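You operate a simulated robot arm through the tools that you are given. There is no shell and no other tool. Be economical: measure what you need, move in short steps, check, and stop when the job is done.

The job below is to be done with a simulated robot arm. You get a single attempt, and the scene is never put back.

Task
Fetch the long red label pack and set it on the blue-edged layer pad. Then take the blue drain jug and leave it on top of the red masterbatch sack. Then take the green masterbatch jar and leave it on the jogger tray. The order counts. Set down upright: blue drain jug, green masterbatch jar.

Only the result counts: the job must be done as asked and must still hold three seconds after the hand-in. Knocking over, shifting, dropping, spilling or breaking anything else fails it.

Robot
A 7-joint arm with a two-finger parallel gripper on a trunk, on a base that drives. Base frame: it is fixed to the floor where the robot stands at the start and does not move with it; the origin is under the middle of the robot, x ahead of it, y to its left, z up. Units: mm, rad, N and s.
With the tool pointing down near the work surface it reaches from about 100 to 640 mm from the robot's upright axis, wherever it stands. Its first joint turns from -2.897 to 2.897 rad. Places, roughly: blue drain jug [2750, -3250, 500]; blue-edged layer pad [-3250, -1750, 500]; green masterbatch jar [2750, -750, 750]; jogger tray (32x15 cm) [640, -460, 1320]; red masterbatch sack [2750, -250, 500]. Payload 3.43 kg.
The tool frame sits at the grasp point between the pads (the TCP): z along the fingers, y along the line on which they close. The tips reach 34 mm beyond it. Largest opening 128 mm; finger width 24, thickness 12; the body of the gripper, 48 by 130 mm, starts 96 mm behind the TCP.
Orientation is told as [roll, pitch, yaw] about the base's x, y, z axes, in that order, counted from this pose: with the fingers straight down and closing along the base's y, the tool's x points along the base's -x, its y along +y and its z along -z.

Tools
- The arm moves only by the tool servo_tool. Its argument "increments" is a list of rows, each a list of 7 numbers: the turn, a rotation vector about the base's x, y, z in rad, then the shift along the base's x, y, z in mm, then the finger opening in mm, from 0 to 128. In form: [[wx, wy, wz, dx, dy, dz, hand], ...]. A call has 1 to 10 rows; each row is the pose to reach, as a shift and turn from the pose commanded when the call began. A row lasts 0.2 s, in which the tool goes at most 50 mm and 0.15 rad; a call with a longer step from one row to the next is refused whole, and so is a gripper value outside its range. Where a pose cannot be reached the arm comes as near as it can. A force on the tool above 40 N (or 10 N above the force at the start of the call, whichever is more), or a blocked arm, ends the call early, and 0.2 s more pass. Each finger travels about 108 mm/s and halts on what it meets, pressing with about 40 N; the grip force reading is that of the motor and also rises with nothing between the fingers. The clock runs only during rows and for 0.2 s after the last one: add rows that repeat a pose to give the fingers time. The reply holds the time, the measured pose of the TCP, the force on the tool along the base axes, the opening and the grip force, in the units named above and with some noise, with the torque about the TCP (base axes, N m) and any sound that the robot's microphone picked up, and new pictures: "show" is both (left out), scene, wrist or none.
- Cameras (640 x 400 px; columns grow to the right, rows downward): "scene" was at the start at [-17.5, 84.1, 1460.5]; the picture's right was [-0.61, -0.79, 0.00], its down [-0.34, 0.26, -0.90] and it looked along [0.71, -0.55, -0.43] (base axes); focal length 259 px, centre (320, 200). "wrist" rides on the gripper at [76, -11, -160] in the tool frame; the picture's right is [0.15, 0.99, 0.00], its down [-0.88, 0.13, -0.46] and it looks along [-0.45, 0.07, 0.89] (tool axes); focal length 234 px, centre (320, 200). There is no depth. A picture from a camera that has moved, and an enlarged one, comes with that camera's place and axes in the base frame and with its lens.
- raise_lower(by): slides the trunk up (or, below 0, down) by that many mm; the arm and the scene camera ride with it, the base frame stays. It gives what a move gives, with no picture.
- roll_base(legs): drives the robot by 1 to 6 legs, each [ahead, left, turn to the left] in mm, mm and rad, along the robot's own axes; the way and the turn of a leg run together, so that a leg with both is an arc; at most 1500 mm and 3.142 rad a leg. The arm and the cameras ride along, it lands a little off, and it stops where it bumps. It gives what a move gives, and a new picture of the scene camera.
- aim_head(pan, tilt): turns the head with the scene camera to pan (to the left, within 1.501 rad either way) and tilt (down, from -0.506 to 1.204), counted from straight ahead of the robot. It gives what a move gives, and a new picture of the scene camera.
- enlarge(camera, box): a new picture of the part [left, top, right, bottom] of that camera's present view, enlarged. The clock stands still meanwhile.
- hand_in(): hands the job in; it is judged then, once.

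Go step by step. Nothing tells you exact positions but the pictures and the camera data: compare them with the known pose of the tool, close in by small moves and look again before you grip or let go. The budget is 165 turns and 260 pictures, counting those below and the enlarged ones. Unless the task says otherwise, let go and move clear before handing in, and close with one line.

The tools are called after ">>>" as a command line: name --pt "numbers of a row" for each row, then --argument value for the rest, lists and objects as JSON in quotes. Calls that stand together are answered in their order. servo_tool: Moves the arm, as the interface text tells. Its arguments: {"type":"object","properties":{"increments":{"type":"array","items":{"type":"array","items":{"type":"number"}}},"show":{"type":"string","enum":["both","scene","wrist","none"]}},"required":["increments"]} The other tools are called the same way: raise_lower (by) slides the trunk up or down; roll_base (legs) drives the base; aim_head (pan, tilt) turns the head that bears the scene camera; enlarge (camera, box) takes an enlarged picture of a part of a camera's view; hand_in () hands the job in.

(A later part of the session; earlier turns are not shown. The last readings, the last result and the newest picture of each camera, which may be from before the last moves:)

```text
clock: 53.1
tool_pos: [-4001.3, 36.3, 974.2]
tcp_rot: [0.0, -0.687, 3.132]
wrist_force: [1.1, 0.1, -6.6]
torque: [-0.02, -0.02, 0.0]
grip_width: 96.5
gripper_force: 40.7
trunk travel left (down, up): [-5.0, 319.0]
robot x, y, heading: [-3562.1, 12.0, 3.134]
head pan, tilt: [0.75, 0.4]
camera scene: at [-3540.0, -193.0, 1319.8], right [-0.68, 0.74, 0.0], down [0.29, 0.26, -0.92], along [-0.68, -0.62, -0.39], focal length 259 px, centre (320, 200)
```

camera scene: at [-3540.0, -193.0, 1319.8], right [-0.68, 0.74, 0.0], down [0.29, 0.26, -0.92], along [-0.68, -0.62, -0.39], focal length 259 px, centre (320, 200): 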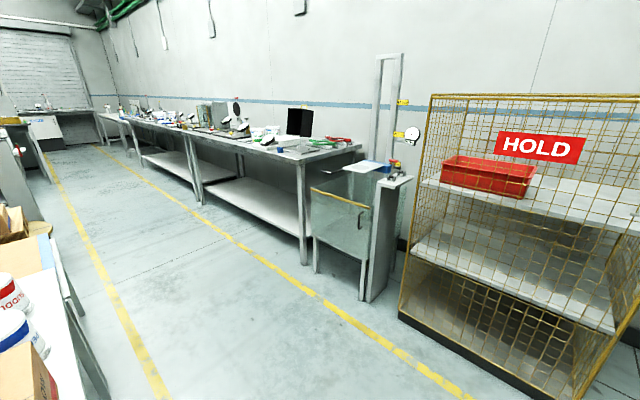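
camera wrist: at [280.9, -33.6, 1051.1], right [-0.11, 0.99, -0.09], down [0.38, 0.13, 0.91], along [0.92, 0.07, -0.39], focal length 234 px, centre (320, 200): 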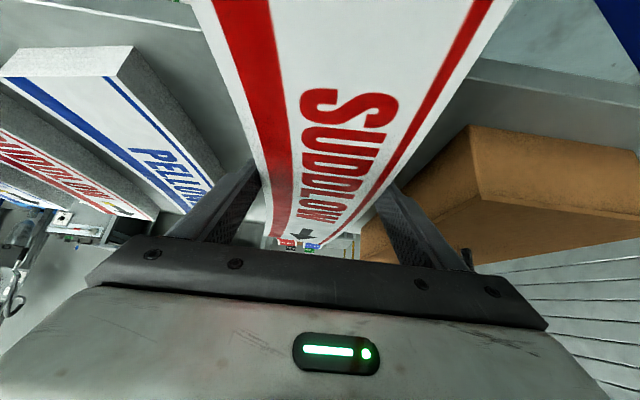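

I'll turn right (through the free area) to face +x, back into the aisle, then strafe along it toward the pad.

>>> roll_base --legs '[[0, 0, -3.13], [-560, 0, 0]]'

>>> aim_head --pan -0.6 --tilt 0.4

```text
clock: 63.9
tool_pos: [-3680.0, -11.8, 973.8]
tcp_rot: [0.001, -0.687, -0.014]
wrist_force: [-0.2, 0.6, -5.5]
torque: [0.02, 0.07, -0.02]
grip_width: 96.4
gripper_force: 40.1
trunk travel left (down, up): [-5.0, 319.0]
robot x, y, heading: [-4117.9, 20.3, -0.015]
head pan, tilt: [0.75, 0.4]
camera scene: at [-4139.7, 222.1, 1319.8], right [0.67, -0.74, 0.0], down [-0.29, -0.26, -0.92], along [0.68, 0.62, -0.39], focal length 259 px, centre (320, 200)
```

scene: 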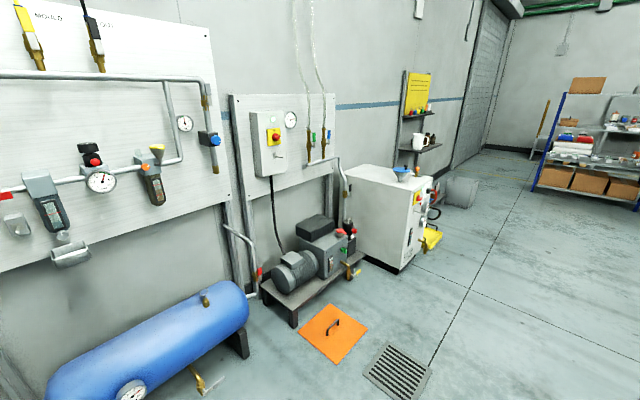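

```text
clock: 65.4
tool_pos: [-3678.5, -11.4, 972.4]
tcp_rot: [0.003, -0.686, -0.015]
wrist_force: [-0.2, -0.7, -5.6]
torque: [0.02, 0.05, 0.03]
grip_width: 96.4
gripper_force: 40.1
trunk travel left (down, up): [-5.0, 319.0]
robot x, y, heading: [-4119.9, 17.3, -0.018]
head pan, tilt: [-0.6, 0.4]
camera scene: at [-4120.2, 131.4, 1320.0], right [-0.31, -0.95, 0.0], down [-0.37, 0.12, -0.92], along [0.88, -0.28, -0.39], focal length 259 px, centre (320, 200)
```

scene: 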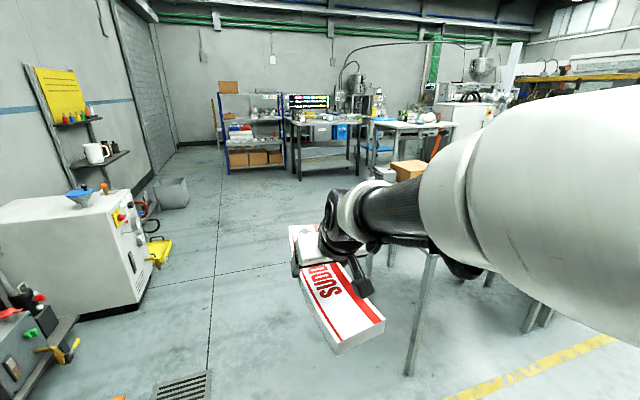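

>>> roll_base --legs '[[-40, 0, 0.017], [0, -1300, 0]]'

>>> aim_head --pan -0.3 --tilt 0.75

```text
clock: 78.6
tool_pos: [-3713.4, -1304.0, 973.4]
tcp_rot: [0.001, -0.688, 0.007]
wrist_force: [-1.1, 0.8, -5.1]
torque: [0.02, 0.08, -0.01]
grip_width: 96.4
gripper_force: 40.0
trunk travel left (down, up): [-5.0, 319.0]
robot x, y, heading: [-4153.8, -1287.9, 0.01]
head pan, tilt: [-0.6, 0.4]
camera scene: at [-4155.7, -1171.5, 1320.9], right [-0.28, -0.96, 0.0], down [-0.36, 0.11, -0.93], along [0.89, -0.26, -0.38], focal length 259 px, centre (320, 200)
```

scene: 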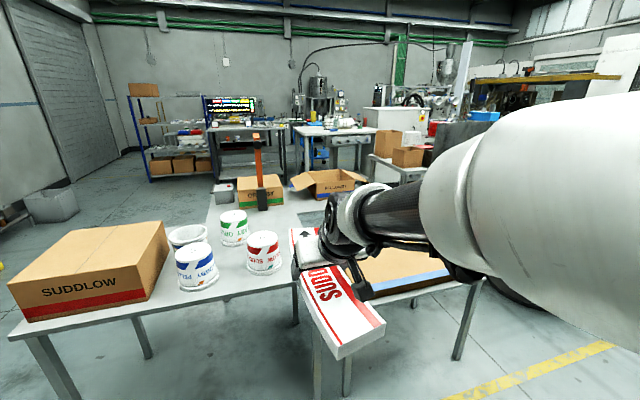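

```text
clock: 79.5
tool_pos: [-3712.2, -1303.6, 973.2]
tcp_rot: [0.001, -0.687, 0.009]
wrist_force: [-0.2, -0.7, -7.3]
torque: [0.03, 0.06, -0.02]
grip_width: 96.2
gripper_force: 40.4
trunk travel left (down, up): [-5.0, 319.0]
robot x, y, heading: [-4156.7, -1282.1, 0.01]
head pan, tilt: [-0.3, 0.75]
camera scene: at [-4162.8, -1165.8, 1291.8], right [-0.25, -0.97, 0.0], down [-0.63, 0.16, -0.76], along [0.73, -0.19, -0.65], focal length 259 px, centre (320, 200)
```

scene: 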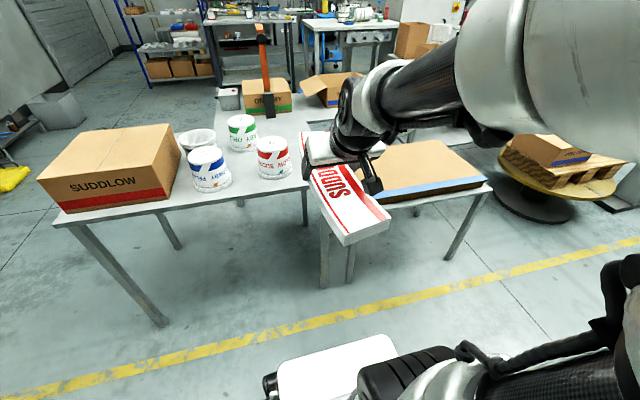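

The pad (tan, blue front edge) is on the low table ahead-right at about z 545. I'll strafe on to line up with it and look again.

>>> roll_base --legs '[[0, -480, -0.01]]'

>>> enlarge --camera "scene" --box '[120, 90, 520, 340]'

```text
clock: 84.5
tool_pos: [-3711.8, -1781.7, 973.9]
tcp_rot: [0.002, -0.684, -0.001]
wrist_force: [0.6, -1.0, -5.1]
torque: [0.07, 0.08, -0.04]
grip_width: 96.4
gripper_force: 39.9
trunk travel left (down, up): [-5.0, 319.0]
robot x, y, heading: [-4150.3, -1758.0, -0.002]
head pan, tilt: [-0.3, 0.75]
camera scene: at [-4160.9, -1639.2, 1290.2], right [-0.25, -0.97, 0.0], down [-0.65, 0.17, -0.74], along [0.72, -0.19, -0.67], focal length 259 px, centre (320, 200)
```

scene: 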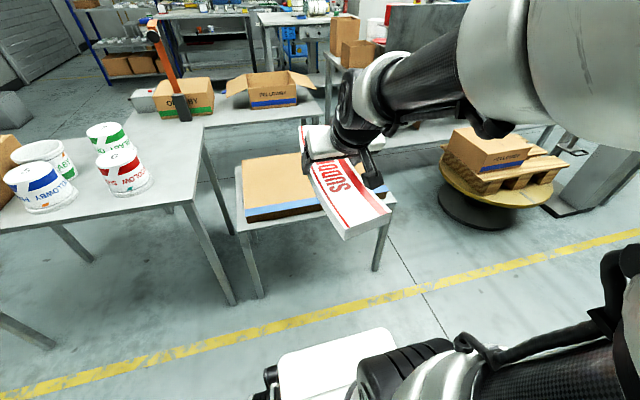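

```text
1.60 times, centred on (320, 215) of scene
camera zoom: at [-4160.9, -1639.2, 1290.2], right [-0.25, -0.97, 0.0], down [-0.65, 0.17, -0.74], along [0.72, -0.19, -0.67], focal length 415 px, centre (320, 176)
```

zoom: 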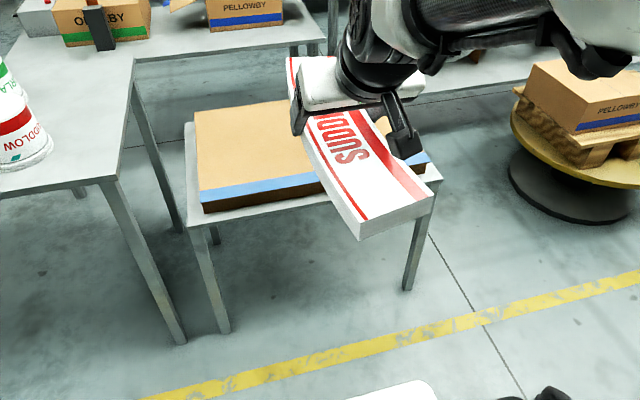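

Pad spans about x −3395…−2985, y −1540…−2140, top z≈560. I drive up to just short of the table edge and centre on it.

>>> roll_base --legs '[[0, -55, 0], [300, 0, 0]]'

>>> servo_tool --pt "0 0 0 35 0 -10 75" --pt "0 0 0 70 0 -30 75" --pt "0 0 0 105 0 -60 75" --pt "0 0 0 130 0 -95 75" --pt "0 0 0 150 0 -135 75" --pt "0 0 0 165 0 -175 75" --pt "0 0 0 175 0 -215 75" --pt "0 0 0 180 0 -250 75"

```text
clock: 87.4
tool_pos: [-3413.8, -1835.9, 973.5]
tcp_rot: [0.001, -0.687, 0.002]
wrist_force: [-0.6, 0.3, -5.0]
torque: [0.03, 0.06, 0.0]
grip_width: 96.4
gripper_force: 39.8
trunk travel left (down, up): [-5.0, 319.0]
robot x, y, heading: [-3854.3, -1814.0, 0.003]
head pan, tilt: [-0.3, 0.75]
camera scene: at [-3864.1, -1694.3, 1289.8], right [-0.25, -0.97, 0.0], down [-0.65, 0.17, -0.74], along [0.72, -0.19, -0.67], focal length 259 px, centre (320, 200)
```

scene: 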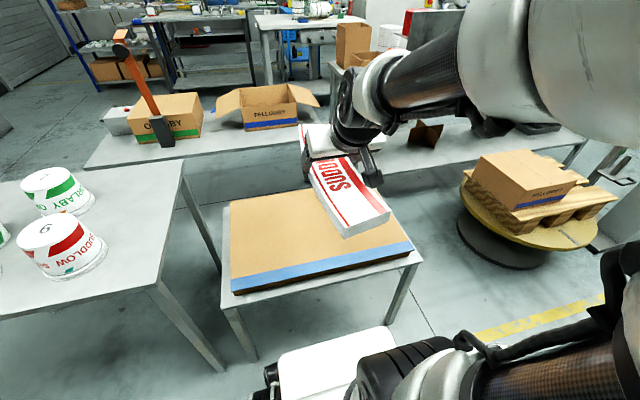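

```text
clock: 89.2
tool_pos: [-3232.6, -1835.6, 723.6]
tcp_rot: [0.003, -0.687, 0.0]
wrist_force: [-0.3, -0.1, -4.6]
torque: [0.02, 0.08, 0.03]
grip_width: 96.2
gripper_force: 39.8
trunk travel left (down, up): [-5.0, 319.0]
robot x, y, heading: [-3855.4, -1811.1, -0.003]
head pan, tilt: [-0.3, 0.75]
camera scene: at [-3865.8, -1697.6, 1288.7], right [-0.29, -0.96, 0.0], down [-0.65, 0.2, -0.73], along [0.7, -0.22, -0.68], focal length 259 px, centre (320, 200)
camera wrist: at [-3393.0, -1846.4, 798.3], right [-0.11, 0.99, -0.09], down [0.39, 0.13, 0.91], along [0.91, 0.07, -0.4], focal length 234 px, centre (320, 200)
```

scene: 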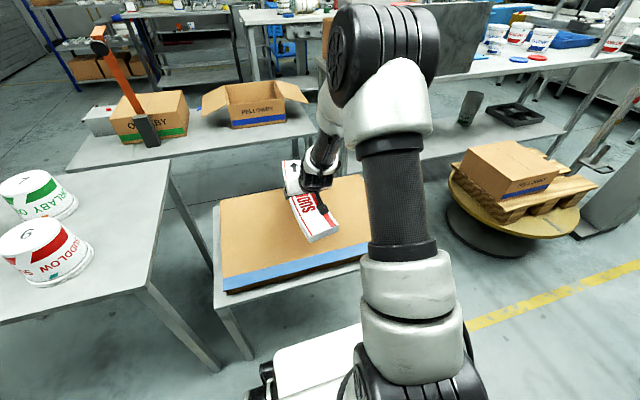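
wrist: 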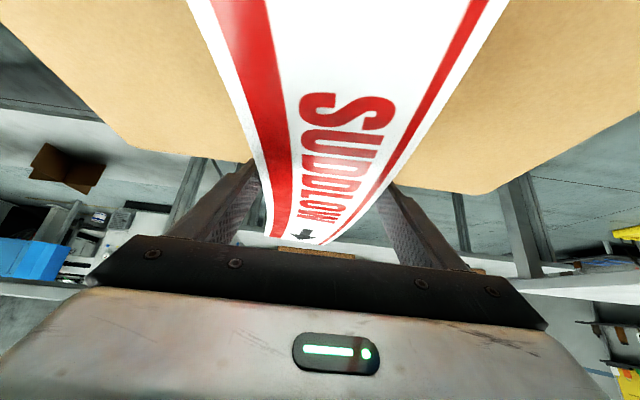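

>>> enlarge --camera "scene" --box '[200, 140, 400, 300]'

>>> enlarge --camera "wrist" --box '[60, 80, 560, 280]'

```text
2.50 times, centred on (300, 220) of scene
camera zoom: at [-3865.8, -1697.6, 1288.7], right [-0.29, -0.96, 0.0], down [-0.65, 0.2, -0.73], along [0.7, -0.22, -0.68], focal length 648 px, centre (370, 150)
```

zoom: 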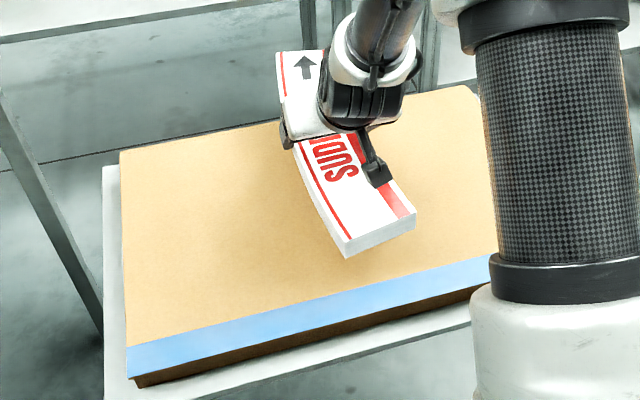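

```text
1.28 times, centred on (310, 180) of wrist
camera zoom: at [-3393.0, -1846.4, 798.3], right [-0.11, 0.99, -0.09], down [0.39, 0.13, 0.91], along [0.91, 0.07, -0.4], focal length 300 px, centre (333, 226)
```

zoom: 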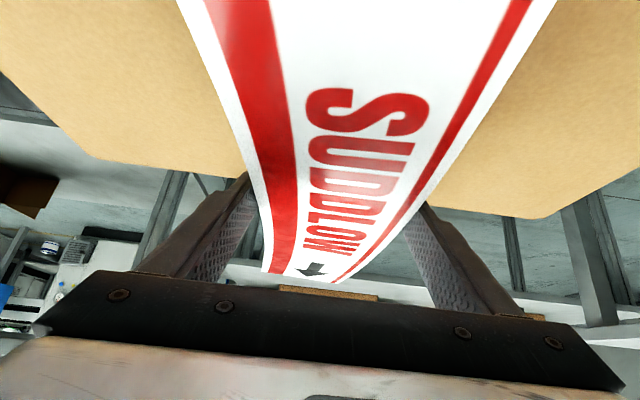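

Triangulation now gives the pad top z≈610–620, x −3440…−3080. I shift back 28 mm and descend to just above.

>>> servo_tool --pt "0 0 0 -14 0 -20 75" --pt "0 0 0 -28 0 -40 75" --pt "0 0 0 -28 0 -52 75"

```text
clock: 90.0
tool_pos: [-3262.2, -1836.9, 670.5]
tcp_rot: [0.0, -0.688, 0.0]
wrist_force: [0.6, -0.3, -5.9]
torque: [0.03, 0.05, -0.01]
grip_width: 96.2
gripper_force: 40.4
trunk travel left (down, up): [-5.0, 319.0]
robot x, y, heading: [-3857.1, -1813.6, 0.002]
head pan, tilt: [-0.3, 0.75]
camera scene: at [-3865.7, -1697.6, 1288.7], right [-0.29, -0.96, 0.0], down [-0.65, 0.2, -0.73], along [0.7, -0.22, -0.68], focal length 259 px, centre (320, 200)
camera wrist: at [-3421.5, -1846.7, 746.0], right [-0.11, 0.99, -0.09], down [0.39, 0.13, 0.91], along [0.91, 0.07, -0.4], focal length 234 px, centre (320, 200)
```

scene: 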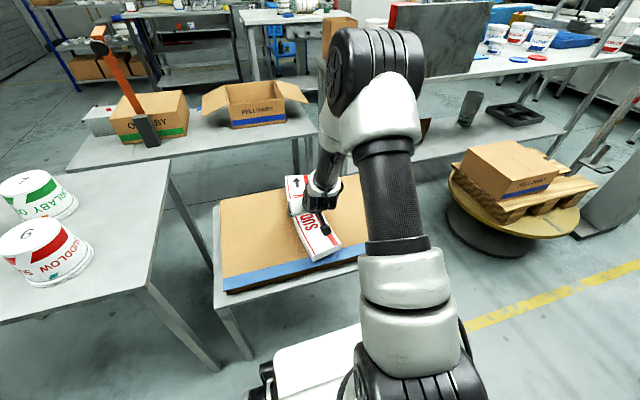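
wrist: 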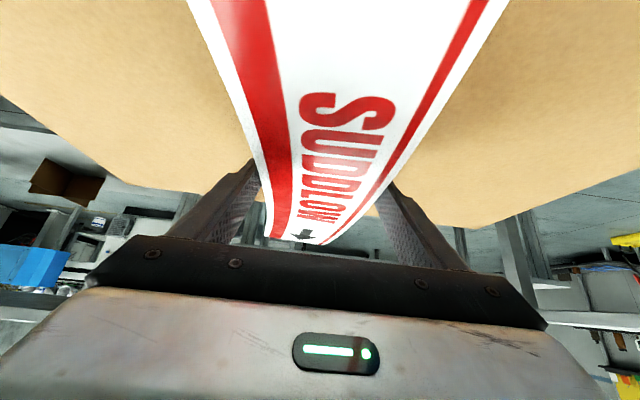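

>>> servo_tool --pt "0 0 0 0 0 -5 75" --pt "0 0 0 0 0 -10 75" --pt "0 0 0 0 0 -13 75" --show "none"

>>> enlarge --camera "scene" --box '[200, 140, 400, 300]'

```text
clock: 90.8
tool_pos: [-3260.1, -1834.4, 657.7]
tcp_rot: [0.0, -0.688, -0.001]
wrist_force: [-0.7, 0.3, -5.4]
torque: [0.01, 0.08, 0.03]
grip_width: 96.3
gripper_force: 39.7
trunk travel left (down, up): [-5.0, 319.0]
robot x, y, heading: [-3856.4, -1810.8, 0.001]
head pan, tilt: [-0.3, 0.75]
```

```text
2.50 times, centred on (300, 220) of scene
camera zoom: at [-3865.6, -1697.6, 1288.7], right [-0.29, -0.96, 0.0], down [-0.65, 0.2, -0.73], along [0.7, -0.22, -0.68], focal length 648 px, centre (370, 150)
```

zoom: 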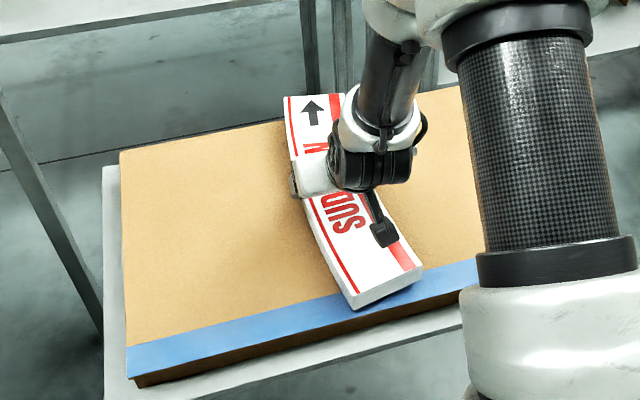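

>>> servo_tool --pt "0 0 0 0 0 -4 75" --pt "0 0 0 0 0 -8 75" --pt "0 0 0 0 0 -12 75" --show "none"

>>> enlarge --camera "scene" --box '[200, 140, 400, 300]'

```text
clock: 91.6
tool_pos: [-3261.7, -1834.9, 646.3]
tcp_rot: [0.001, -0.686, -0.001]
wrist_force: [0.4, 0.2, -5.2]
torque: [0.02, 0.05, 0.02]
grip_width: 96.3
gripper_force: 39.7
trunk travel left (down, up): [-5.0, 319.0]
robot x, y, heading: [-3855.0, -1811.8, 0.003]
head pan, tilt: [-0.3, 0.75]
```

```text
2.50 times, centred on (300, 220) of scene
camera zoom: at [-3865.6, -1697.6, 1288.7], right [-0.29, -0.96, 0.0], down [-0.65, 0.2, -0.73], along [0.7, -0.22, -0.68], focal length 648 px, centre (370, 150)
```

zoom: 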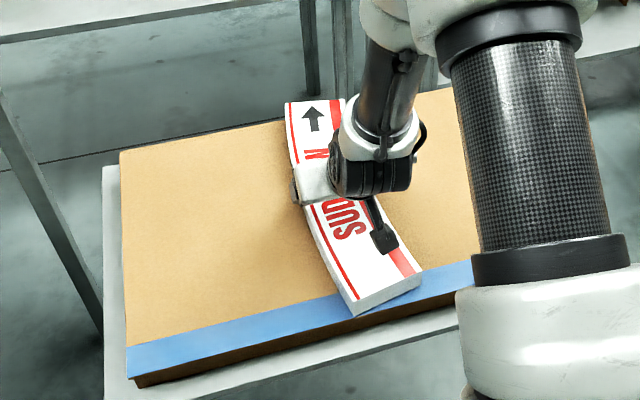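

No contact yet, so the pad is lower and hence further. Shift forward 35 mm and continue downward.

>>> servo_tool --pt "0 0 0 18 0 -5 75" --pt "0 0 0 36 0 -10 75" --pt "0 0 0 36 0 -15 75" --pt "0 0 0 36 0 -20 75" --pt "0 0 0 36 0 -25 75" --pt "0 0 0 36 0 -30 75" --show "none"

>>> enlarge --camera "scene" --box '[200, 140, 400, 300]'

```text
clock: 92.5
tool_pos: [-3220.4, -1836.1, 639.1]
tcp_rot: [0.001, -0.708, 0.003]
wrist_force: [-4.3, -0.5, 18.1]
torque: [0.19, 1.05, 0.07]
grip_width: 96.4
gripper_force: 40.1
trunk travel left (down, up): [-5.0, 319.0]
robot x, y, heading: [-3858.7, -1815.5, 0.002]
head pan, tilt: [-0.3, 0.75]
stopped in row 4: the force on the tool passed its limit at 46 N (the readings are from after the stop); the commanded pose is now the measured one
```

```text
2.50 times, centred on (300, 220) of scene
camera zoom: at [-3867.4, -1697.6, 1288.6], right [-0.29, -0.96, 0.0], down [-0.65, 0.2, -0.73], along [0.7, -0.22, -0.68], focal length 648 px, centre (370, 150)
```

zoom: 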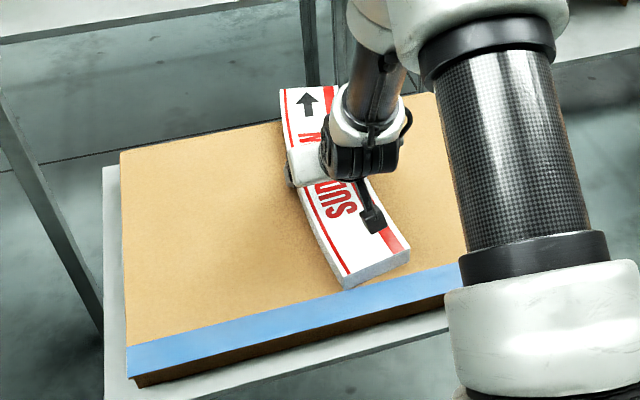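

Contact: pad top ≈600, so pad centre x≈−3240. Lift slightly, shift back 20 mm, re-level and set down.

>>> servo_tool --pt "0 0.01 0 0 0 6 75" --pt "0 0.02 0 -10 0 8 75" --pt "0 0.02 0 -20 0 8 75" --show "none"

>>> enlarge --camera "scene" --box '[200, 140, 400, 300]'

```text
clock: 93.3
tool_pos: [-3243.1, -1836.3, 641.6]
tcp_rot: [-0.001, -0.676, 0.002]
wrist_force: [0.0, -1.2, -2.5]
torque: [0.0, -0.43, 0.09]
grip_width: 96.5
gripper_force: 39.7
trunk travel left (down, up): [-5.0, 319.0]
robot x, y, heading: [-3854.3, -1812.1, 0.002]
head pan, tilt: [-0.3, 0.75]
```

```text
2.50 times, centred on (300, 220) of scene
camera zoom: at [-3865.9, -1697.6, 1288.6], right [-0.29, -0.96, 0.0], down [-0.65, 0.2, -0.73], along [0.7, -0.22, -0.68], focal length 648 px, centre (370, 150)
```

zoom: 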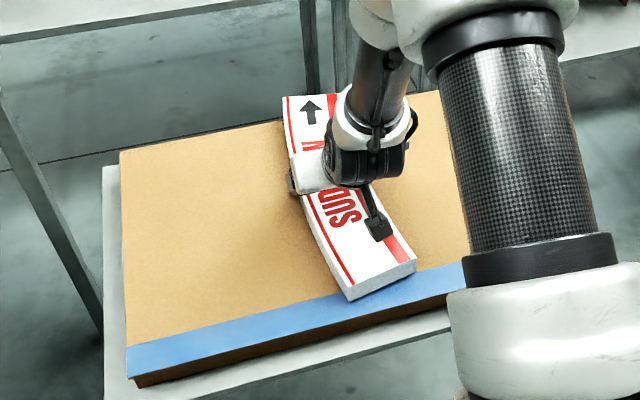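

>>> servo_tool --pt "0 -0.012 0 0 0 -1 75" --pt "0 -0.012 0 0 0 -3 75" --show "none"

```text
clock: 93.9
tool_pos: [-3241.4, -1836.2, 639.3]
tcp_rot: [-0.001, -0.691, 0.001]
wrist_force: [-1.4, 1.1, -2.8]
torque: [-0.01, -0.32, -0.02]
grip_width: 96.1
gripper_force: 40.6
trunk travel left (down, up): [-5.0, 319.0]
robot x, y, heading: [-3858.7, -1812.9, -0.002]
head pan, tilt: [-0.3, 0.75]
```

Far end still seems to bear first and near-contact is close; lower 2 mm more and open.

>>> servo_tool --pt "0 -0.006 0 0 0 -2 75" --pt "0 -0.006 0 0 0 -2 100" --pt "0 -0.006 0 0 0 -2 126" --pt "0 -0.006 0 0 0 -2 126" --show "both"

```text
clock: 94.9
tool_pos: [-3241.0, -1837.1, 639.0]
tcp_rot: [0.0, -0.698, 0.001]
wrist_force: [0.6, -1.2, 1.7]
torque: [0.06, -0.06, -0.05]
grip_width: 125.5
gripper_force: 0.0
trunk travel left (down, up): [-5.0, 319.0]
robot x, y, heading: [-3855.0, -1814.2, -0.004]
head pan, tilt: [-0.3, 0.75]
camera scene: at [-3866.2, -1697.6, 1288.7], right [-0.29, -0.96, 0.0], down [-0.65, 0.2, -0.73], along [0.7, -0.22, -0.68], focal length 259 px, centre (320, 200)
camera wrist: at [-3401.6, -1847.3, 711.6], right [-0.11, 0.99, -0.09], down [0.38, 0.13, 0.92], along [0.92, 0.07, -0.39], focal length 234 px, centre (320, 200)
```

scene: 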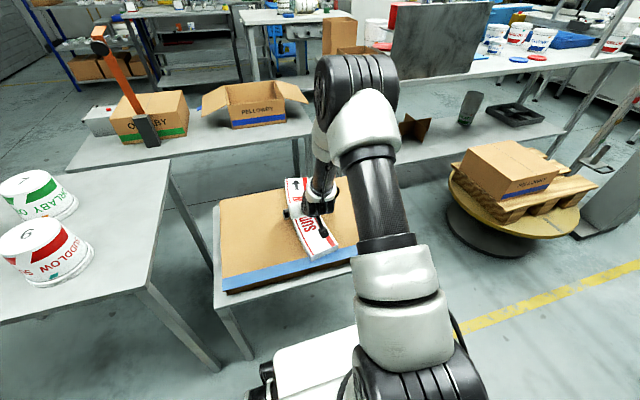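
wrist: 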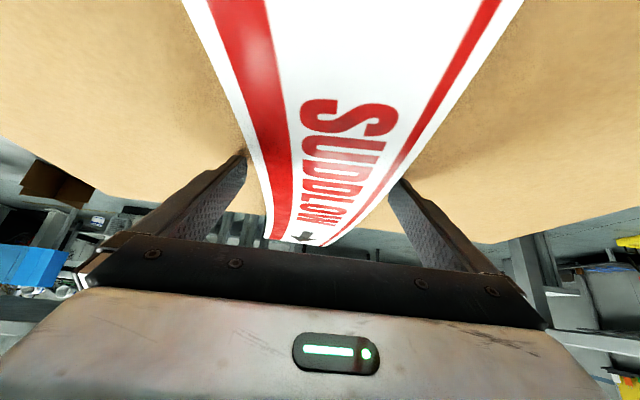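

Released. Raise clear, retract, and check the pack.

>>> servo_tool --pt "0 0 0 -5 0 20 126" --pt "0 0 0 -20 0 50 126" --pt "0 0 0 -40 0 90 126" --pt "0 0 0 -60 0 130 126" --pt "0 0 0 -85 0 170 126" --pt "0 0 0 -110 0 210 126" --pt "0 0 0 -140 0 245 126" --pt "0 0 0 -170 0 280 126" --pt "0 0 0 -195 0 315 126" --show "scene"

>>> enlarge --camera "scene" --box '[180, 140, 400, 310]'

```text
clock: 97.1
tool_pos: [-3442.8, -1762.4, 885.8]
tcp_rot: [0.121, -0.532, 0.115]
wrist_force: [0.4, 0.2, -0.2]
torque: [0.0, 0.0, 0.01]
grip_width: 126.1
gripper_force: 0.0
out of reach, approached as far as the arm can: row 7
trunk travel left (down, up): [-5.0, 319.0]
robot x, y, heading: [-3857.4, -1811.5, -0.001]
head pan, tilt: [-0.3, 0.75]
stopped in row 9: the arm was blocked; the commanded pose is now the measured one
camera scene: at [-3865.5, -1697.8, 1288.7], right [-0.3, -0.96, 0.0], down [-0.65, 0.2, -0.73], along [0.7, -0.22, -0.68], focal length 259 px, centre (320, 200)
```

scene: 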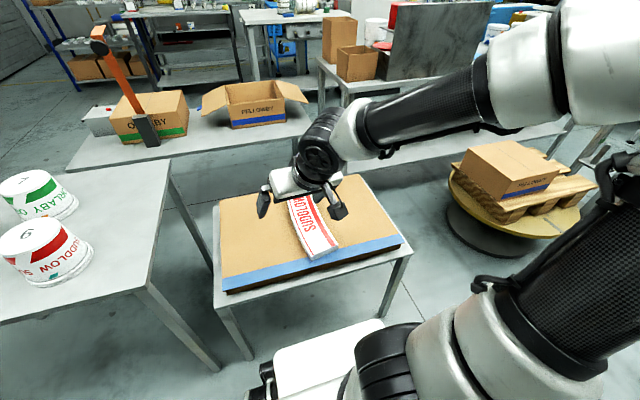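

```text
2.35 times, centred on (290, 225) of scene
camera zoom: at [-3865.5, -1697.8, 1288.7], right [-0.3, -0.96, 0.0], down [-0.65, 0.2, -0.73], along [0.7, -0.22, -0.68], focal length 610 px, centre (391, 141)
```

zoom: 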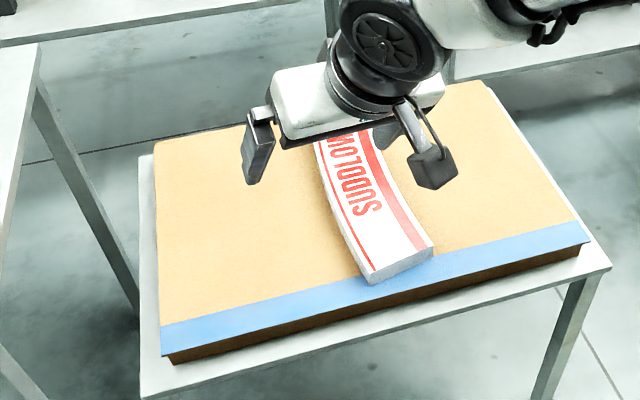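

The pack lies properly on the pad. Raise the trunk and straighten the tool to vertical before driving off.

>>> raise_lower --by 155

>>> servo_tool --pt "-0.037 0.131 -0.037 0 -10 0 60" --pt "-0.075 0.262 -0.073 0 -20 0 60" --pt "-0.113 0.393 -0.11 0 -30 0 60" --pt "-0.151 0.525 -0.147 -10 -40 0 60" --show "scene"

```text
clock: 98.9
tool_pos: [-3442.6, -1761.5, 1042.3]
tcp_rot: [0.119, -0.531, 0.115]
wrist_force: [0.4, 0.2, 0.9]
torque: [0.02, -0.01, -0.02]
grip_width: 126.1
gripper_force: 0.1
trunk travel left (down, up): [-160.0, 164.0]
robot x, y, heading: [-3855.4, -1812.5, 0.004]
head pan, tilt: [-0.3, 0.75]
```

```text
clock: 99.9
tool_pos: [-3452.5, -1801.0, 1041.7]
tcp_rot: [-0.004, 0.003, -0.002]
wrist_force: [-1.0, -0.2, 0.9]
torque: [0.01, -0.05, -0.02]
grip_width: 59.9
gripper_force: 0.0
trunk travel left (down, up): [-160.0, 164.0]
robot x, y, heading: [-3854.5, -1814.2, -0.001]
head pan, tilt: [-0.3, 0.75]
camera scene: at [-3866.0, -1697.7, 1443.7], right [-0.29, -0.96, 0.0], down [-0.65, 0.2, -0.73], along [0.7, -0.22, -0.68], focal length 259 px, centre (320, 200)
```

scene: 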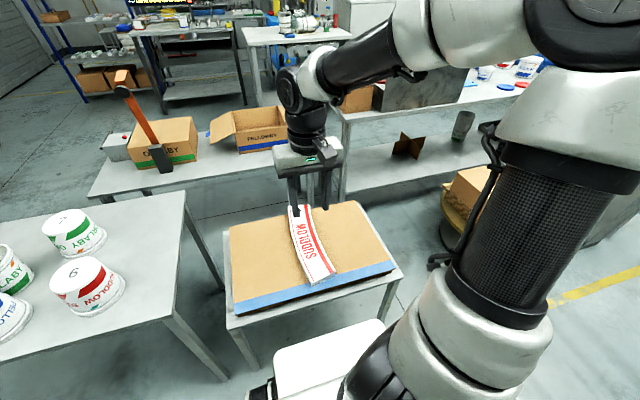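

Now head for the jug: retrace to y≈0 along the aisle and drive forward to about x −700 to survey.

>>> roll_base --legs '[[-310, 0, 0], [0, 1400, 0], [0, 430, 0], [1500, 0, 0], [1500, 0, 0], [450, 0, 0]]'

>>> aim_head --pan -0.9 --tilt 0.3

```text
clock: 135.8
tool_pos: [-317.5, 33.4, 1041.9]
tcp_rot: [-0.005, 0.002, 0.008]
wrist_force: [0.5, 0.2, -1.4]
torque: [0.01, 0.01, 0.03]
grip_width: 60.3
gripper_force: 0.1
trunk travel left (down, up): [-160.0, 164.0]
robot x, y, heading: [-719.3, 18.7, 0.01]
head pan, tilt: [-0.3, 0.75]
camera scene: at [-732.3, 133.4, 1443.7], right [-0.28, -0.96, 0.0], down [-0.65, 0.19, -0.73], along [0.7, -0.21, -0.68], focal length 259 px, centre (320, 200)
```

scene: 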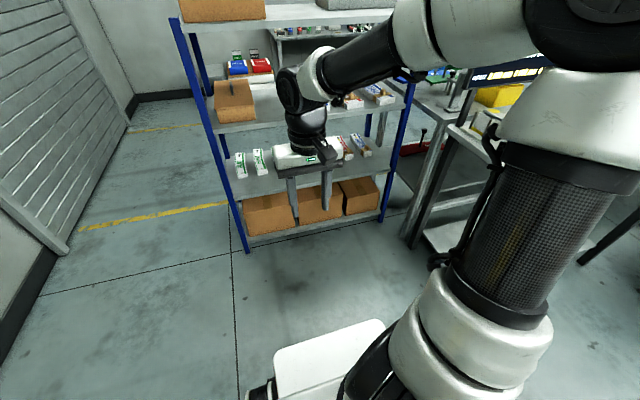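

```text
clock: 136.8
tool_pos: [-317.9, 34.6, 1041.7]
tcp_rot: [-0.005, 0.0, 0.01]
wrist_force: [-1.4, 0.0, 0.1]
torque: [-0.02, 0.0, -0.03]
grip_width: 59.9
gripper_force: 0.2
trunk travel left (down, up): [-160.0, 164.0]
robot x, y, heading: [-717.7, 17.0, 0.006]
head pan, tilt: [-0.901, 0.3]
camera scene: at [-752.7, 84.5, 1484.0], right [-0.78, -0.63, 0.0], down [-0.19, 0.23, -0.96], along [0.6, -0.74, -0.3], focal length 259 px, centre (320, 200)
```

scene: 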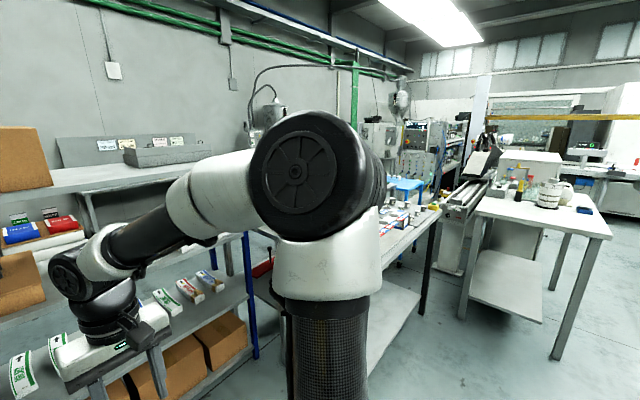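

The rack's left end is at y≈300 and the wall at ≈1500; I'll pass through that gap to the space behind the rack.

>>> roll_base --legs '[[0, 870, -0.006], [1500, 0, 0], [700, 0, 0]]'

>>> aim_head --pan -0.9 --tilt 0.35

```text
clock: 142.0
tool_pos: [-324.5, 527.8, 1041.5]
tcp_rot: [-0.008, -0.001, 0.002]
wrist_force: [0.6, -0.3, 0.2]
torque: [-0.01, 0.0, -0.02]
grip_width: 59.6
gripper_force: 0.1
trunk travel left (down, up): [-160.0, 164.0]
robot x, y, heading: [-725.5, 509.6, 0.002]
head pan, tilt: [-0.901, 0.3]
stopped in leg 1: the robot was blocked; the commanded pose is now the measured one
camera scene: at [-758.1, 582.2, 1484.1], right [-0.78, -0.62, 0.0], down [-0.18, 0.23, -0.96], along [0.59, -0.75, -0.3], focal length 259 px, centre (320, 200)
```

scene: 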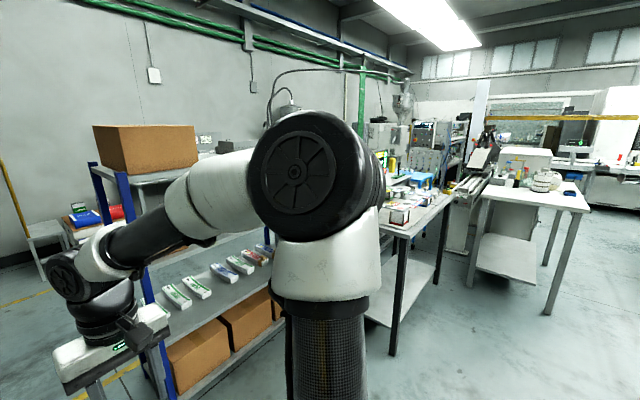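

```text
clock: 142.6
tool_pos: [-324.8, 528.4, 1041.7]
tcp_rot: [-0.007, 0.0, 0.0]
wrist_force: [-0.2, 0.4, 0.8]
torque: [-0.01, 0.0, -0.02]
grip_width: 59.9
gripper_force: 0.1
trunk travel left (down, up): [-160.0, 164.0]
robot x, y, heading: [-726.1, 515.5, 0.004]
head pan, tilt: [-0.901, 0.351]
camera scene: at [-758.3, 582.2, 1479.4], right [-0.78, -0.62, 0.0], down [-0.21, 0.27, -0.94], along [0.58, -0.74, -0.34], focal length 259 px, centre (320, 200)
```

scene: 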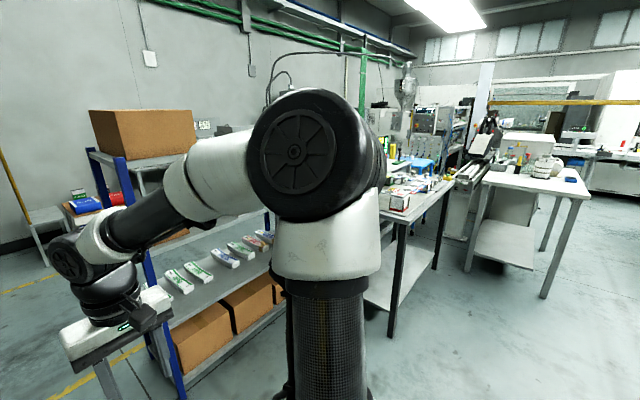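

I was stopped by something on the left (likely the gray bin). Move off to the right a bit and look at it.

>>> roll_base --legs '[[0, -60, 0]]'

>>> aim_head --pan 1.4 --tilt 0.7

```text
clock: 143.9
tool_pos: [-322.7, 468.7, 1041.5]
tcp_rot: [-0.009, -0.001, 0.0]
wrist_force: [-0.7, -0.2, -0.1]
torque: [0.0, 0.02, -0.01]
grip_width: 60.0
gripper_force: 0.2
trunk travel left (down, up): [-160.0, 164.0]
robot x, y, heading: [-722.6, 457.4, 0.002]
head pan, tilt: [-0.901, 0.351]
camera scene: at [-758.2, 523.3, 1479.3], right [-0.78, -0.62, 0.0], down [-0.21, 0.27, -0.94], along [0.58, -0.74, -0.34], focal length 259 px, centre (320, 200)
```

scene: 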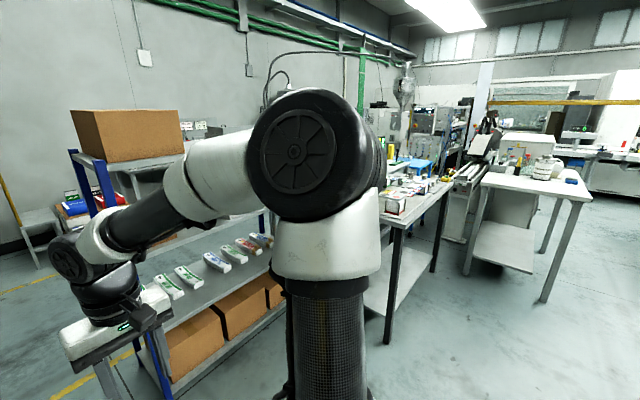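

```text
clock: 146.0
tool_pos: [-323.0, 470.6, 1042.7]
tcp_rot: [-0.009, 0.0, 0.0]
wrist_force: [0.0, -0.3, 0.3]
torque: [0.04, -0.03, -0.01]
grip_width: 60.2
gripper_force: 0.0
trunk travel left (down, up): [-160.0, 164.0]
robot x, y, heading: [-722.4, 455.2, 0.002]
head pan, tilt: [1.4, 0.7]
camera scene: at [-801.7, 679.9, 1448.0], right [0.99, -0.17, 0.0], down [-0.11, -0.63, -0.77], along [0.13, 0.75, -0.64], focal length 259 px, centre (320, 200)
```

scene: 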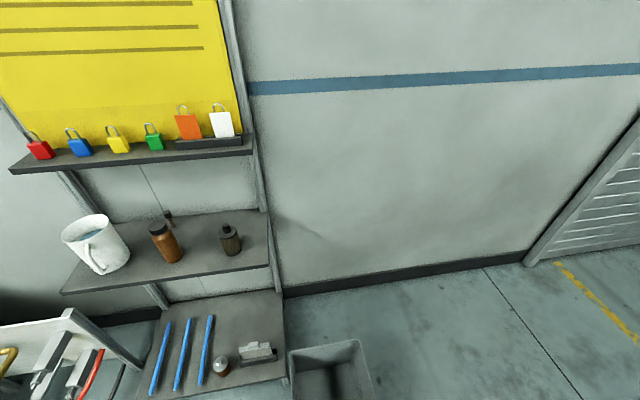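

The bin didn't move. Go forward past it, then left to y≈900 and on through the gap.

>>> roll_base --legs '[[560, 0, 0], [0, 430, 0], [1500, 0, 0], [400, 0, 0]]'

>>> aim_head --pan -0.8 --tilt 0.3

```text
clock: 162.6
tool_pos: [2132.8, 887.7, 1041.7]
tcp_rot: [-0.006, 0.001, -0.004]
wrist_force: [0.7, 0.3, 0.5]
torque: [0.0, 0.02, 0.01]
grip_width: 60.1
gripper_force: 0.1
trunk travel left (down, up): [-160.0, 164.0]
robot x, y, heading: [1729.5, 877.3, -0.006]
head pan, tilt: [1.4, 0.7]
camera scene: at [1655.0, 1101.3, 1447.9], right [0.98, -0.17, 0.0], down [-0.11, -0.63, -0.76], along [0.13, 0.75, -0.64], focal length 259 px, centre (320, 200)
```

scene: 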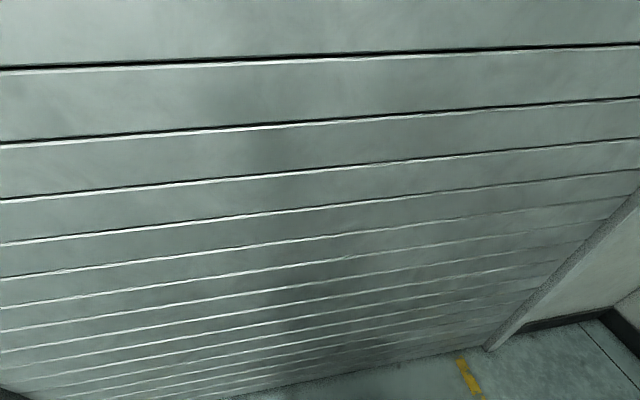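

```text
clock: 164.7
tool_pos: [2131.6, 887.4, 1041.5]
tcp_rot: [-0.008, -0.001, -0.004]
wrist_force: [-0.9, 0.0, -0.3]
torque: [0.02, -0.04, -0.01]
grip_width: 60.3
gripper_force: 0.2
trunk travel left (down, up): [-160.0, 164.0]
robot x, y, heading: [1731.2, 875.4, -0.002]
head pan, tilt: [-0.799, 0.3]
camera scene: at [1705.1, 950.5, 1484.1], right [-0.72, -0.69, 0.0], down [-0.21, 0.21, -0.96], along [0.66, -0.69, -0.3], focal length 259 px, centre (320, 200)
```

scene: 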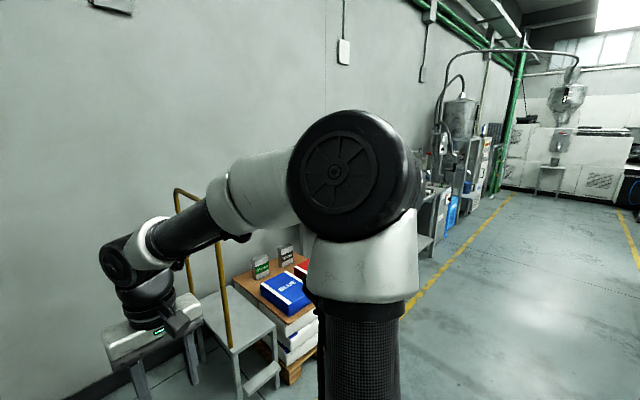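

Through. Turn right to face −y and look down the aisle.

>>> roll_base --legs '[[0, 0, -1.57], [700, 0, 0]]'

>>> aim_head --pan 0.6 --tilt 0.3

>>> aim_head --pan 0.0 --tilt 0.3

```text
clock: 172.4
tool_pos: [1745.3, -218.4, 1042.5]
tcp_rot: [-0.005, -0.001, -1.57]
wrist_force: [0.0, -0.6, 0.8]
torque: [0.02, 0.01, -0.02]
grip_width: 60.1
gripper_force: 0.1
trunk travel left (down, up): [-160.0, 164.0]
robot x, y, heading: [1732.8, 184.4, -1.573]
head pan, tilt: [-0.799, 0.3]
camera scene: at [1804.6, 208.8, 1484.1], right [-0.7, 0.72, 0.0], down [0.21, 0.21, -0.96], along [-0.68, -0.67, -0.3], focal length 259 px, centre (320, 200)
```

scene: 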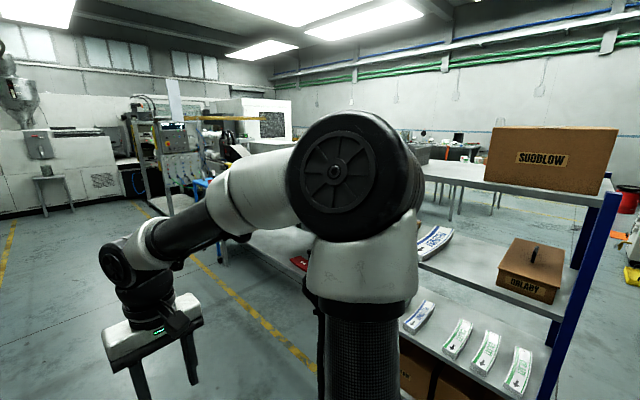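

```text
clock: 173.9
tool_pos: [1744.9, -218.2, 1041.9]
tcp_rot: [-0.007, 0.0, -1.568]
wrist_force: [0.1, 0.5, 0.2]
torque: [0.02, 0.0, -0.04]
grip_width: 60.0
gripper_force: 0.0
trunk travel left (down, up): [-160.0, 164.0]
robot x, y, heading: [1732.7, 183.4, -1.567]
head pan, tilt: [0.6, 0.3]
camera scene: at [1924.2, 197.1, 1484.1], right [-0.82, -0.57, 0.0], down [-0.17, 0.24, -0.96], along [0.54, -0.79, -0.3], focal length 259 px, centre (320, 200)
```

scene: 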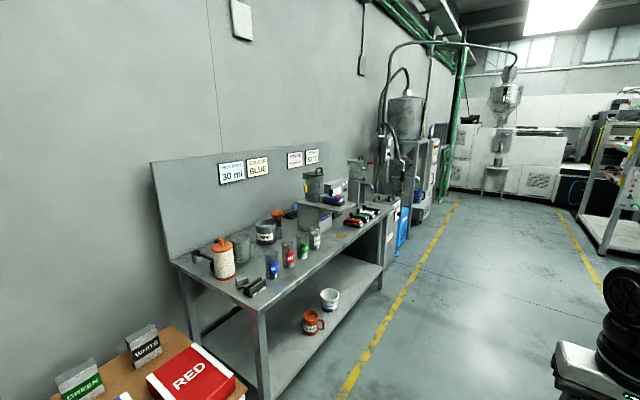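

```text
clock: 174.9
tool_pos: [1746.3, -218.1, 1042.1]
tcp_rot: [-0.007, 0.0, -1.57]
wrist_force: [-0.3, -0.8, 0.6]
torque: [0.02, -0.02, 0.0]
grip_width: 59.9
gripper_force: 0.0
trunk travel left (down, up): [-160.0, 164.0]
robot x, y, heading: [1729.8, 182.8, -1.57]
head pan, tilt: [0.0, 0.3]
camera scene: at [1871.7, 180.6, 1484.1], right [-1.0, 0.0, 0.0], down [0.0, 0.3, -0.96], along [0.0, -0.96, -0.3], focal length 259 px, centre (320, 200)
```

scene: 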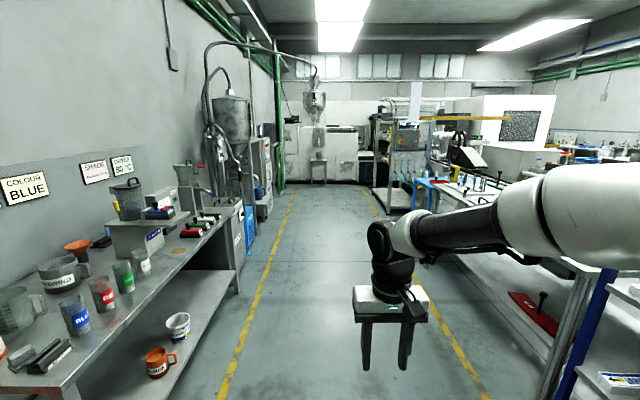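

Clear aisle; I see the green jar on the bench and the red sack. Drive down to y≈−2300 to find the jug.

>>> roll_base --legs '[[1500, 0, 0], [1000, 0, 0]]'

>>> aim_head --pan 0.6 --tilt 0.45

```text
clock: 187.2
tool_pos: [1766.4, -2736.2, 1042.1]
tcp_rot: [-0.006, 0.0, -1.561]
wrist_force: [-0.3, -0.5, 0.3]
torque: [-0.01, 0.03, 0.02]
grip_width: 59.9
gripper_force: 0.0
trunk travel left (down, up): [-160.0, 164.0]
robot x, y, heading: [1746.8, -2333.5, -1.562]
head pan, tilt: [0.0, 0.3]
camera scene: at [1890.0, -2336.0, 1484.1], right [-1.0, -0.01, 0.0], down [0.0, 0.3, -0.96], along [0.01, -0.96, -0.3], focal length 259 px, centre (320, 200)
```

scene: 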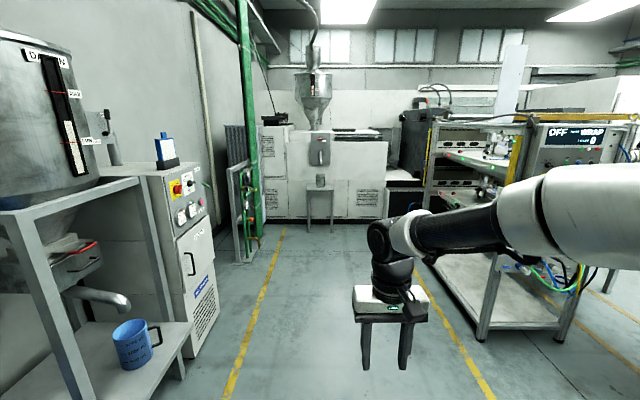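

```text
clock: 188.2
tool_pos: [1767.6, -2736.5, 1043.7]
tcp_rot: [-0.007, 0.0, -1.562]
wrist_force: [0.1, 1.7, 0.2]
torque: [0.01, -0.02, -0.04]
grip_width: 60.0
gripper_force: 0.0
trunk travel left (down, up): [-160.0, 164.0]
robot x, y, heading: [1750.0, -2336.0, -1.555]
head pan, tilt: [0.6, 0.45]
camera scene: at [1941.7, -2318.0, 1470.2], right [-0.82, -0.57, 0.0], down [-0.25, 0.36, -0.9], along [0.52, -0.74, -0.44], focal length 259 px, centre (320, 200)
```

scene: 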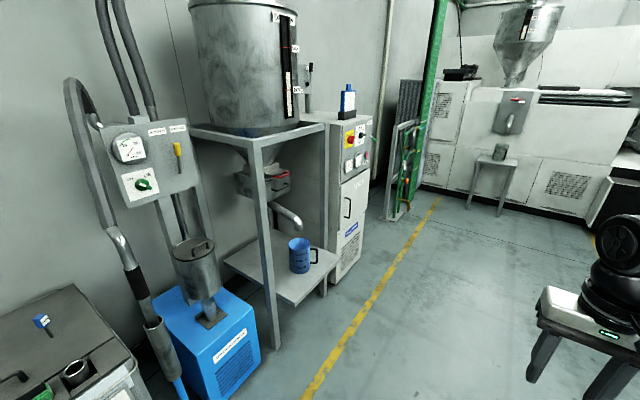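

>>> enlarge --camera "scene" --box '[210, 130, 380, 310]'

```text
2.22 times, centred on (295, 220) of scene
camera zoom: at [1941.7, -2318.0, 1470.2], right [-0.82, -0.57, 0.0], down [-0.25, 0.36, -0.9], along [0.52, -0.74, -0.44], focal length 576 px, centre (376, 156)
```

zoom: 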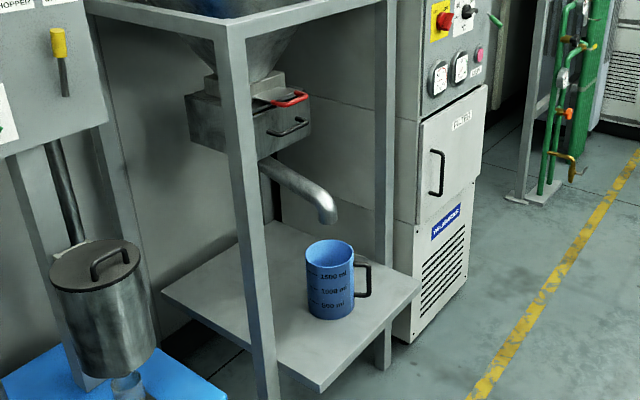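

The jug (blue, marked, with handle) stands on a small shelf at about (2685,−3170), under a spout. I'll position facing +x in front of it.

>>> roll_base --legs '[[830, 0, 0], [0, 0, 1.56], [300, 0, 0]]'

>>> aim_head --pan 0.1 --tilt 0.75

```text
clock: 198.2
tool_pos: [2463.1, -3148.3, 1041.3]
tcp_rot: [-0.007, 0.001, 0.0]
wrist_force: [-0.2, 0.2, -0.5]
torque: [-0.01, 0.01, 0.0]
grip_width: 60.1
gripper_force: 0.0
trunk travel left (down, up): [-160.0, 164.0]
robot x, y, heading: [2063.6, -3161.2, 0.001]
head pan, tilt: [0.6, 0.45]
camera scene: at [2047.2, -2968.3, 1470.1], right [0.57, -0.82, 0.0], down [-0.36, -0.25, -0.9], along [0.74, 0.51, -0.44], focal length 259 px, centre (320, 200)
```

scene: 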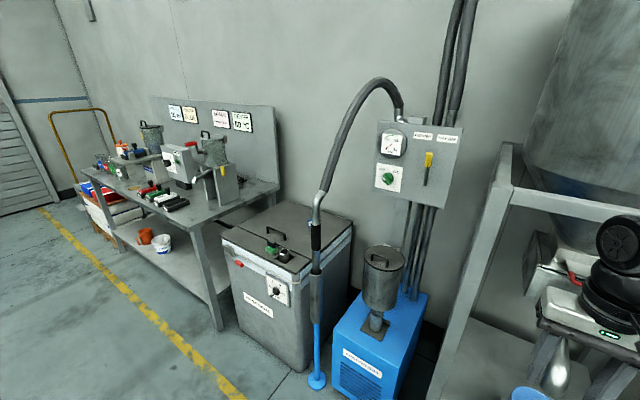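

```text
clock: 199.1
tool_pos: [2463.2, -3147.5, 1041.9]
tcp_rot: [-0.008, 0.0, 0.0]
wrist_force: [0.0, 0.3, 0.4]
torque: [-0.01, -0.01, 0.03]
grip_width: 59.7
gripper_force: 0.0
trunk travel left (down, up): [-160.0, 164.0]
robot x, y, heading: [2062.0, -3161.4, 0.003]
head pan, tilt: [0.099, 0.75]
camera scene: at [2053.9, -3011.9, 1443.7], right [0.1, -0.99, 0.0], down [-0.68, -0.07, -0.73], along [0.73, 0.07, -0.68], focal length 259 px, centre (320, 200)
```

scene: 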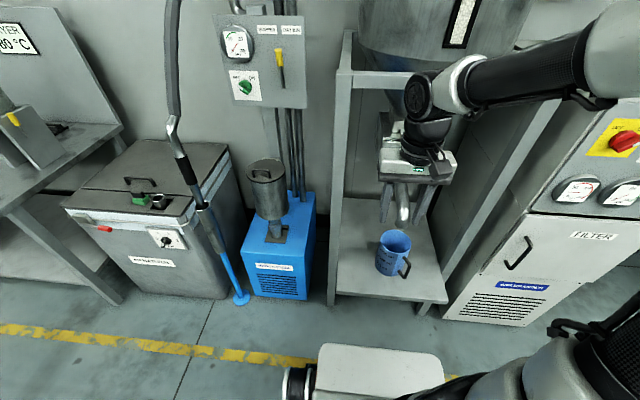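

>>> enlarge --camera "scene" --box '[320, 170, 470, 310]'

>>> aim_head --pan 0.1 --tilt 1.15

```text
2.86 times, centred on (395, 240) of scene
camera zoom: at [2053.9, -3011.9, 1443.7], right [0.1, -0.99, 0.0], down [-0.68, -0.07, -0.73], along [0.73, 0.07, -0.68], focal length 741 px, centre (106, 86)
```

zoom: 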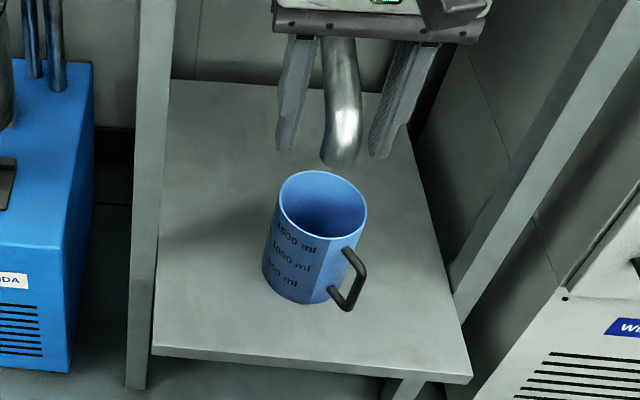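

```text
clock: 200.0
tool_pos: [2464.0, -3147.4, 1042.1]
tcp_rot: [-0.007, 0.0, 0.001]
wrist_force: [0.0, 1.0, 0.2]
torque: [-0.02, -0.03, -0.03]
grip_width: 59.8
gripper_force: 0.0
trunk travel left (down, up): [-160.0, 164.0]
robot x, y, heading: [2063.0, -3158.9, 0.001]
head pan, tilt: [0.099, 1.15]
camera scene: at [2030.8, -3014.3, 1414.9], right [0.1, -0.99, 0.0], down [-0.91, -0.09, -0.41], along [0.41, 0.04, -0.91], focal length 259 px, centre (320, 200)
```

scene: 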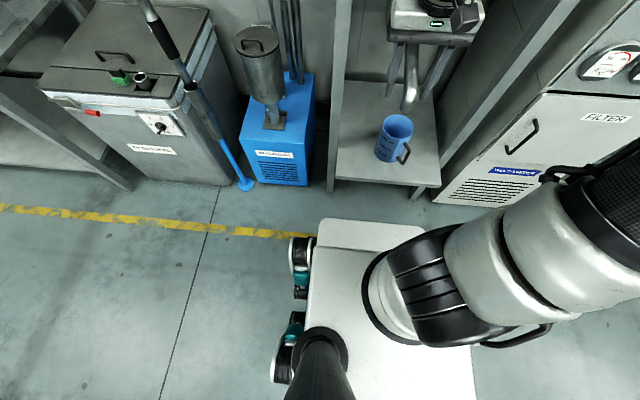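

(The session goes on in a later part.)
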